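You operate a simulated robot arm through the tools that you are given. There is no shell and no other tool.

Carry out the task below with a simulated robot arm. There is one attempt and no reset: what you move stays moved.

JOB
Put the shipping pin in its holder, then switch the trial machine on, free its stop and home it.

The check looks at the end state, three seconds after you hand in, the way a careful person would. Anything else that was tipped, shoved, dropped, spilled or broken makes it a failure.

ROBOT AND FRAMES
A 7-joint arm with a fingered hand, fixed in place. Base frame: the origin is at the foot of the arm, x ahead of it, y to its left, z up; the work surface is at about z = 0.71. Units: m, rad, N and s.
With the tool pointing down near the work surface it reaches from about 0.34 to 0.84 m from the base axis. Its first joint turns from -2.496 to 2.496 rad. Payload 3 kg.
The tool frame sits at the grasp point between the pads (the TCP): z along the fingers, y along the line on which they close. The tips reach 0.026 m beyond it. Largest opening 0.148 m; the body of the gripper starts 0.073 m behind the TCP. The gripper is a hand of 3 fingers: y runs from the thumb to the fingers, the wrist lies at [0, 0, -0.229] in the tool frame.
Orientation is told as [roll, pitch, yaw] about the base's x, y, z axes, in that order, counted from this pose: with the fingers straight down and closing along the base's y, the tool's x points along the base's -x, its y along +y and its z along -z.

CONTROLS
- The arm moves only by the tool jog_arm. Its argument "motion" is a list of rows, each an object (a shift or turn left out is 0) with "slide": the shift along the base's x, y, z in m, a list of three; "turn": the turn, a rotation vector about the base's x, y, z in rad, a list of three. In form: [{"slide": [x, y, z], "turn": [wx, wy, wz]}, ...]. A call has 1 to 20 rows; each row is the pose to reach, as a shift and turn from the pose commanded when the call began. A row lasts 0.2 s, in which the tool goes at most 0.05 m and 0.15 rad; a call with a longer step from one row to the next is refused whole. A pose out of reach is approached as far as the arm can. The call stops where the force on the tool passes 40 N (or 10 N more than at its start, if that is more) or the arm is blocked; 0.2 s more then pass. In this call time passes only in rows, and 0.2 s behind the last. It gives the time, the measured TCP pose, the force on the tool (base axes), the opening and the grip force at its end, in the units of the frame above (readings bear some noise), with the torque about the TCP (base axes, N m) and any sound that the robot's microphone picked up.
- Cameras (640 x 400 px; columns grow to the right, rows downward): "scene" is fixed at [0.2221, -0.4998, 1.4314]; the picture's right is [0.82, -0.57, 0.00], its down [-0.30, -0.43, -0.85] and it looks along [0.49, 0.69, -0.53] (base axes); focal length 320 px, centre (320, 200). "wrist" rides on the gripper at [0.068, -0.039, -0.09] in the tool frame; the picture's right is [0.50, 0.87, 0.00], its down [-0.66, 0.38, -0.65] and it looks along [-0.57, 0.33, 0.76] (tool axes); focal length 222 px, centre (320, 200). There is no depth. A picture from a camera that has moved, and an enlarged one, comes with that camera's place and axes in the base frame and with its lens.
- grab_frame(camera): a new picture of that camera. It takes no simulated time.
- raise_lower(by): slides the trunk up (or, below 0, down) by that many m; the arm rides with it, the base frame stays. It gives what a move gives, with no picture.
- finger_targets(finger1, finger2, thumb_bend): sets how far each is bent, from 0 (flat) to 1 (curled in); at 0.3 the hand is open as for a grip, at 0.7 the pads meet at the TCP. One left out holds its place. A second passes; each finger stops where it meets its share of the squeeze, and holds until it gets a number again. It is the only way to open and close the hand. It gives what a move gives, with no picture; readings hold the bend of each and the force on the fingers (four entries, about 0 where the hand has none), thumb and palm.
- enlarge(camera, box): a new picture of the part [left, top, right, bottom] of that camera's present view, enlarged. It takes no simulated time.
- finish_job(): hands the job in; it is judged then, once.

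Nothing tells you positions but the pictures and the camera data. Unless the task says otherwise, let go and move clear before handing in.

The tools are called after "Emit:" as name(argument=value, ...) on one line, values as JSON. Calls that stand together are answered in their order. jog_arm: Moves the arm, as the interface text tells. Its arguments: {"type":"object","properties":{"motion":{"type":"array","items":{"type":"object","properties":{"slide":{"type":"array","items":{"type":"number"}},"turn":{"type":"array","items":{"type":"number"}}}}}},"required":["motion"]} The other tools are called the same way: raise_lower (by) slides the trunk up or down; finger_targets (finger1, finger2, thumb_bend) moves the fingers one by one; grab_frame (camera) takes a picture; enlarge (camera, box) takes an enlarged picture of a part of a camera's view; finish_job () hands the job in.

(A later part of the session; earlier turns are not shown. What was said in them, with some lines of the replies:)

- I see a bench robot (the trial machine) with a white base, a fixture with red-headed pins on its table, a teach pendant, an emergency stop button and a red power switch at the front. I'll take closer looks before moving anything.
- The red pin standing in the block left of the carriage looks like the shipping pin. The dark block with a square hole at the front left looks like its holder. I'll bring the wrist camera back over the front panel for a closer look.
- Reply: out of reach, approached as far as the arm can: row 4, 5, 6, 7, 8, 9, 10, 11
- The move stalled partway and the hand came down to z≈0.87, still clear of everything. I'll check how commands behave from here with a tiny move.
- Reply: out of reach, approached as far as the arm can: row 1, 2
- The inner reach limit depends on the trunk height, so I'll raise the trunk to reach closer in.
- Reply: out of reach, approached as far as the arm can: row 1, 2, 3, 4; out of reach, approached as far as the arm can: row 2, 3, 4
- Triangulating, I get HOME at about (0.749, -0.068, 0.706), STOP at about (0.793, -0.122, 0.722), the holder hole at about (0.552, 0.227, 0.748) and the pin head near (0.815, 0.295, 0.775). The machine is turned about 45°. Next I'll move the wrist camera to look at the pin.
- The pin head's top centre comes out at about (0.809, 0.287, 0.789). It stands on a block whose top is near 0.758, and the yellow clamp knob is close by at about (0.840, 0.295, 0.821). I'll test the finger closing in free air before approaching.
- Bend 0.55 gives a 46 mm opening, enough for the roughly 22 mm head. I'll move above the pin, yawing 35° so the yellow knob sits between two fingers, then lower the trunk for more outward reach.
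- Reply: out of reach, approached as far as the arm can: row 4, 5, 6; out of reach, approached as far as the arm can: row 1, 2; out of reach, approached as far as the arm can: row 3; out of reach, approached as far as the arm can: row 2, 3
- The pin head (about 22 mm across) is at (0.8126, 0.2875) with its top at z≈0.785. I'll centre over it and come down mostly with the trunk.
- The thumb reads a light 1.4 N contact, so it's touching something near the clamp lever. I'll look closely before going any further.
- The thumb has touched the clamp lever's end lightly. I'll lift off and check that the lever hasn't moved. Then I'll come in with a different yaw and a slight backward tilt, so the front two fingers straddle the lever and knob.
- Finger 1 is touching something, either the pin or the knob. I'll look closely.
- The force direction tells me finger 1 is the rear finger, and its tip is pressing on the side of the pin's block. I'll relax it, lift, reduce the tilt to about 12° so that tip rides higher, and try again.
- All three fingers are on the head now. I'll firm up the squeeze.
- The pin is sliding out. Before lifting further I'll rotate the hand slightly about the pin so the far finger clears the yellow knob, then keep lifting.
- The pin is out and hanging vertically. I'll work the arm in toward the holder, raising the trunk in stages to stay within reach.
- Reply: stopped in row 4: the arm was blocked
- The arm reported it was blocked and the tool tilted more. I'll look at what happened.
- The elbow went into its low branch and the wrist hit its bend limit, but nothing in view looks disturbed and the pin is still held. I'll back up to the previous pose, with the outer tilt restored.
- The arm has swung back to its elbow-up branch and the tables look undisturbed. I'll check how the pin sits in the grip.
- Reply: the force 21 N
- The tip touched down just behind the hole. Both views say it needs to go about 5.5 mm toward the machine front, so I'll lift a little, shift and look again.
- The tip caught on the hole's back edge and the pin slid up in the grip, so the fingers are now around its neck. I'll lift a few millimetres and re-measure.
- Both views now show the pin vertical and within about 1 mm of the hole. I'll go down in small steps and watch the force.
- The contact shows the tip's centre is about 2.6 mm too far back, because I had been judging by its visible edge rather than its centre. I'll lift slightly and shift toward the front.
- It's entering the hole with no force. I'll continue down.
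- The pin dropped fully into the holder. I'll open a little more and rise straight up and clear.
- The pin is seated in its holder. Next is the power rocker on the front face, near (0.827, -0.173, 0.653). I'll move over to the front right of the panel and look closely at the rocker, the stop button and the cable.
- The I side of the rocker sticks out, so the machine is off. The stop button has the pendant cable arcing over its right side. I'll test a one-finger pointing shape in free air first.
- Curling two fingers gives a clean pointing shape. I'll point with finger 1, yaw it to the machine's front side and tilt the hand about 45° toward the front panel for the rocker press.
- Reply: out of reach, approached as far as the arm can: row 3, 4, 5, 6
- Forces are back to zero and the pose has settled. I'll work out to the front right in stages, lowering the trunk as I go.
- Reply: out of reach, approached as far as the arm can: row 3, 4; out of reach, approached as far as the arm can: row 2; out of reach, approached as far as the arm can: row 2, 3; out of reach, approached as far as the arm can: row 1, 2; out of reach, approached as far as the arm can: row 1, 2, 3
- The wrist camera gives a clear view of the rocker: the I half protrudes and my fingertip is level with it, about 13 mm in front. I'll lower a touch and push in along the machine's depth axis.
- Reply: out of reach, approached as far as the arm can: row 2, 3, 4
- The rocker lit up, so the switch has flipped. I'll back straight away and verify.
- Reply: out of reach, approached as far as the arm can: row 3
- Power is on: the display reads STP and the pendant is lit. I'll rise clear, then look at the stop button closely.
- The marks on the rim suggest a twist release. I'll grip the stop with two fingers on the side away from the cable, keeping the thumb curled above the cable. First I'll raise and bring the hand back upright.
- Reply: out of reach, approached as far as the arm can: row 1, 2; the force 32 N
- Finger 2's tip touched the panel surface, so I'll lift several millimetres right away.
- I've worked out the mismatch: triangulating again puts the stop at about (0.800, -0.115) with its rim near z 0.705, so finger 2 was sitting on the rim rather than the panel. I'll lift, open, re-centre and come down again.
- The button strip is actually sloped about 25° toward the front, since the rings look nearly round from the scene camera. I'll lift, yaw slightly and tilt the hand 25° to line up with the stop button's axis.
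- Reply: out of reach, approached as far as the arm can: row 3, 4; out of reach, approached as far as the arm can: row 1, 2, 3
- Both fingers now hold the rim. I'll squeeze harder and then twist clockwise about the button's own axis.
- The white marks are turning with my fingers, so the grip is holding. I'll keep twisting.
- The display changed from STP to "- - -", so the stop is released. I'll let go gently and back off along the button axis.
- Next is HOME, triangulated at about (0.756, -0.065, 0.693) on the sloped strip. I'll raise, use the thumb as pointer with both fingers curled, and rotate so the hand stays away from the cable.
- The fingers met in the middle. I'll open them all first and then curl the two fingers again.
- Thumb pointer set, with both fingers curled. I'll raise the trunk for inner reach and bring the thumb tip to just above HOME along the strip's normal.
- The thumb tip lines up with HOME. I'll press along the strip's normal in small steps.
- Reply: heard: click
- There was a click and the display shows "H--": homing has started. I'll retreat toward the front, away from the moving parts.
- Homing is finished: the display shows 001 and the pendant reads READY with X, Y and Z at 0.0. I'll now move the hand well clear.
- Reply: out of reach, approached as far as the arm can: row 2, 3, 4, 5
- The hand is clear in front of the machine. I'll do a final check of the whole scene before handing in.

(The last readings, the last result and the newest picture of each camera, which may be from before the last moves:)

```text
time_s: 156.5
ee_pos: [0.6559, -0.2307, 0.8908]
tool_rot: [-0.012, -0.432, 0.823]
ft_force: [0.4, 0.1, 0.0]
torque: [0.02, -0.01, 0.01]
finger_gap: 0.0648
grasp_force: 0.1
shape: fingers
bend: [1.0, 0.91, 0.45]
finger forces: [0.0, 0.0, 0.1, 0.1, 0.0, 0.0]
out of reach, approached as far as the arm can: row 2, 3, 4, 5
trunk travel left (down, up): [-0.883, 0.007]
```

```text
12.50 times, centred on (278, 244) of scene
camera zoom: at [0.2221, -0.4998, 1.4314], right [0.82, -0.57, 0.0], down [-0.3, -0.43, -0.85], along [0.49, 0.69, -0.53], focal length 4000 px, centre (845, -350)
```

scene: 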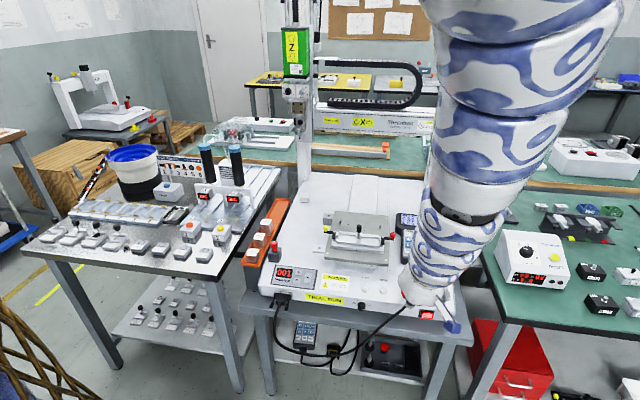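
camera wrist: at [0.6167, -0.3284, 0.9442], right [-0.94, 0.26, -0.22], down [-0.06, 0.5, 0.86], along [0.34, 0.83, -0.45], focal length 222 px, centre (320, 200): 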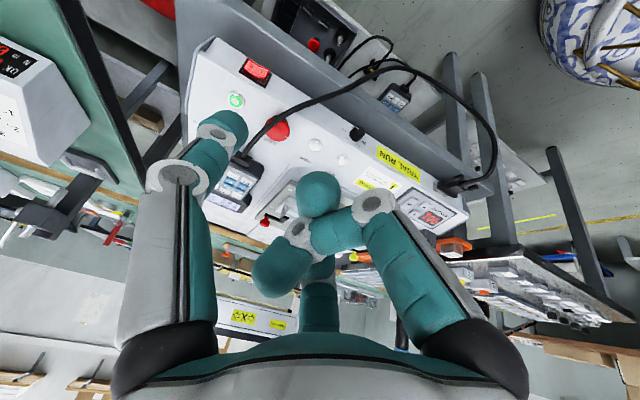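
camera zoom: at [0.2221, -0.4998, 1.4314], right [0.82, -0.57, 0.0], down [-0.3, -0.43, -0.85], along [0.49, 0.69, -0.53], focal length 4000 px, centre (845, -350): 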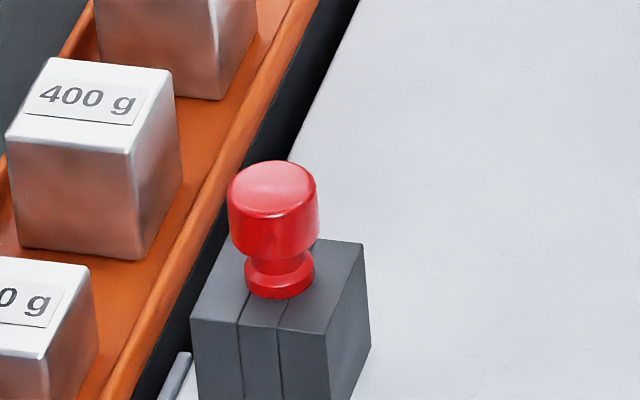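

Emit:
enlarge(camera="scene", box=[30, 210, 250, 330])

Emit:
enlarge(camera="scene", box=[90, 225, 180, 275])

```text
2.91 times, centred on (140, 270) of scene
camera zoom: at [0.2221, -0.4998, 1.4314], right [0.82, -0.57, 0.0], down [-0.3, -0.43, -0.85], along [0.49, 0.69, -0.53], focal length 931 px, centre (844, -4)
```

zoom: 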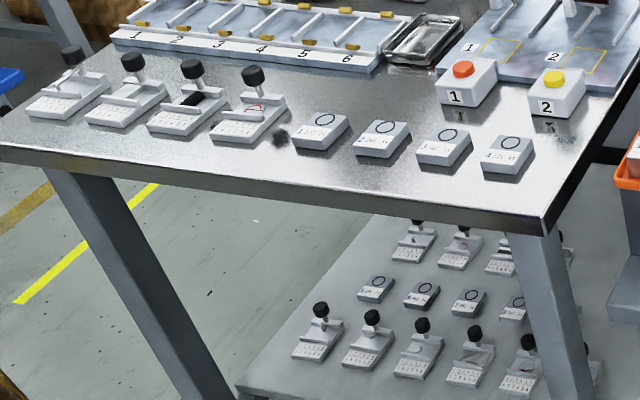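

```text
7.11 times, centred on (135, 250) of scene
camera zoom: at [0.2221, -0.4998, 1.4314], right [0.82, -0.57, 0.0], down [-0.3, -0.43, -0.85], along [0.49, 0.69, -0.53], focal length 2275 px, centre (1636, -156)
```

zoom: 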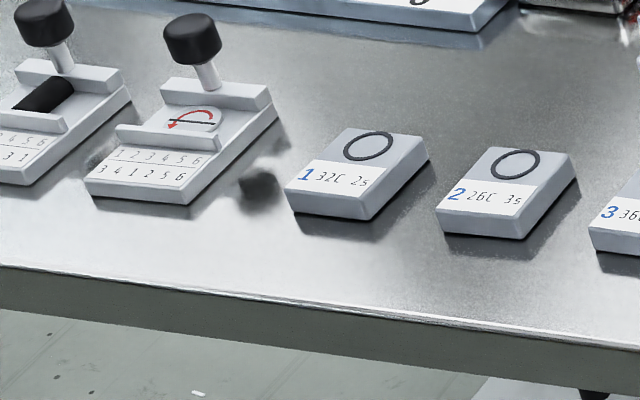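

Everything checks out: the pin is seated in its holder, the rocker is lit, the stop is released, and the machine shows READY at 0/0/0. The dark spot on the steel table is only a reflection, nothing else has moved, and the hand is clear, so I'm handing in.

Emit:
finish_job()

```text
The job is handed in.
```

The job is handed in. In the last pictures all four parts of the job were done:

- **Shipping pin:** it sits fully in the dark holder block at the front left, with its collar resting on the block.
- **Power:** the red rocker is on and lit.
- **Stop button:** I twisted it about a third of a right angle clockwise. It popped up and the display changed from "STP" to dashes.
- **Homing:** I pressed HOME. The display now shows 001 and the pendant reads READY with X, Y and Z at 0.0.

Some things did not go cleanly, but I saw no lasting effect from any of them:

- **Clamp lever:** the thumb lightly touched (about 1.4 N) what looked like the clamp lever beside the pin. The lever had not moved afterwards.
- **Pin insertion:** the tip caught the edge of the holder's hole a few times before it went in. The hardest push was about 21 N.
- **Stop button rim:** a finger pressed on it once with about 30 N while I was lining up.
- **Arm blocked:** while carrying the pin, the arm reported being blocked once. I backed it out.

The pictures showed nothing else tipped, moved or dropped. The hand is empty and clear, in front of the machine.
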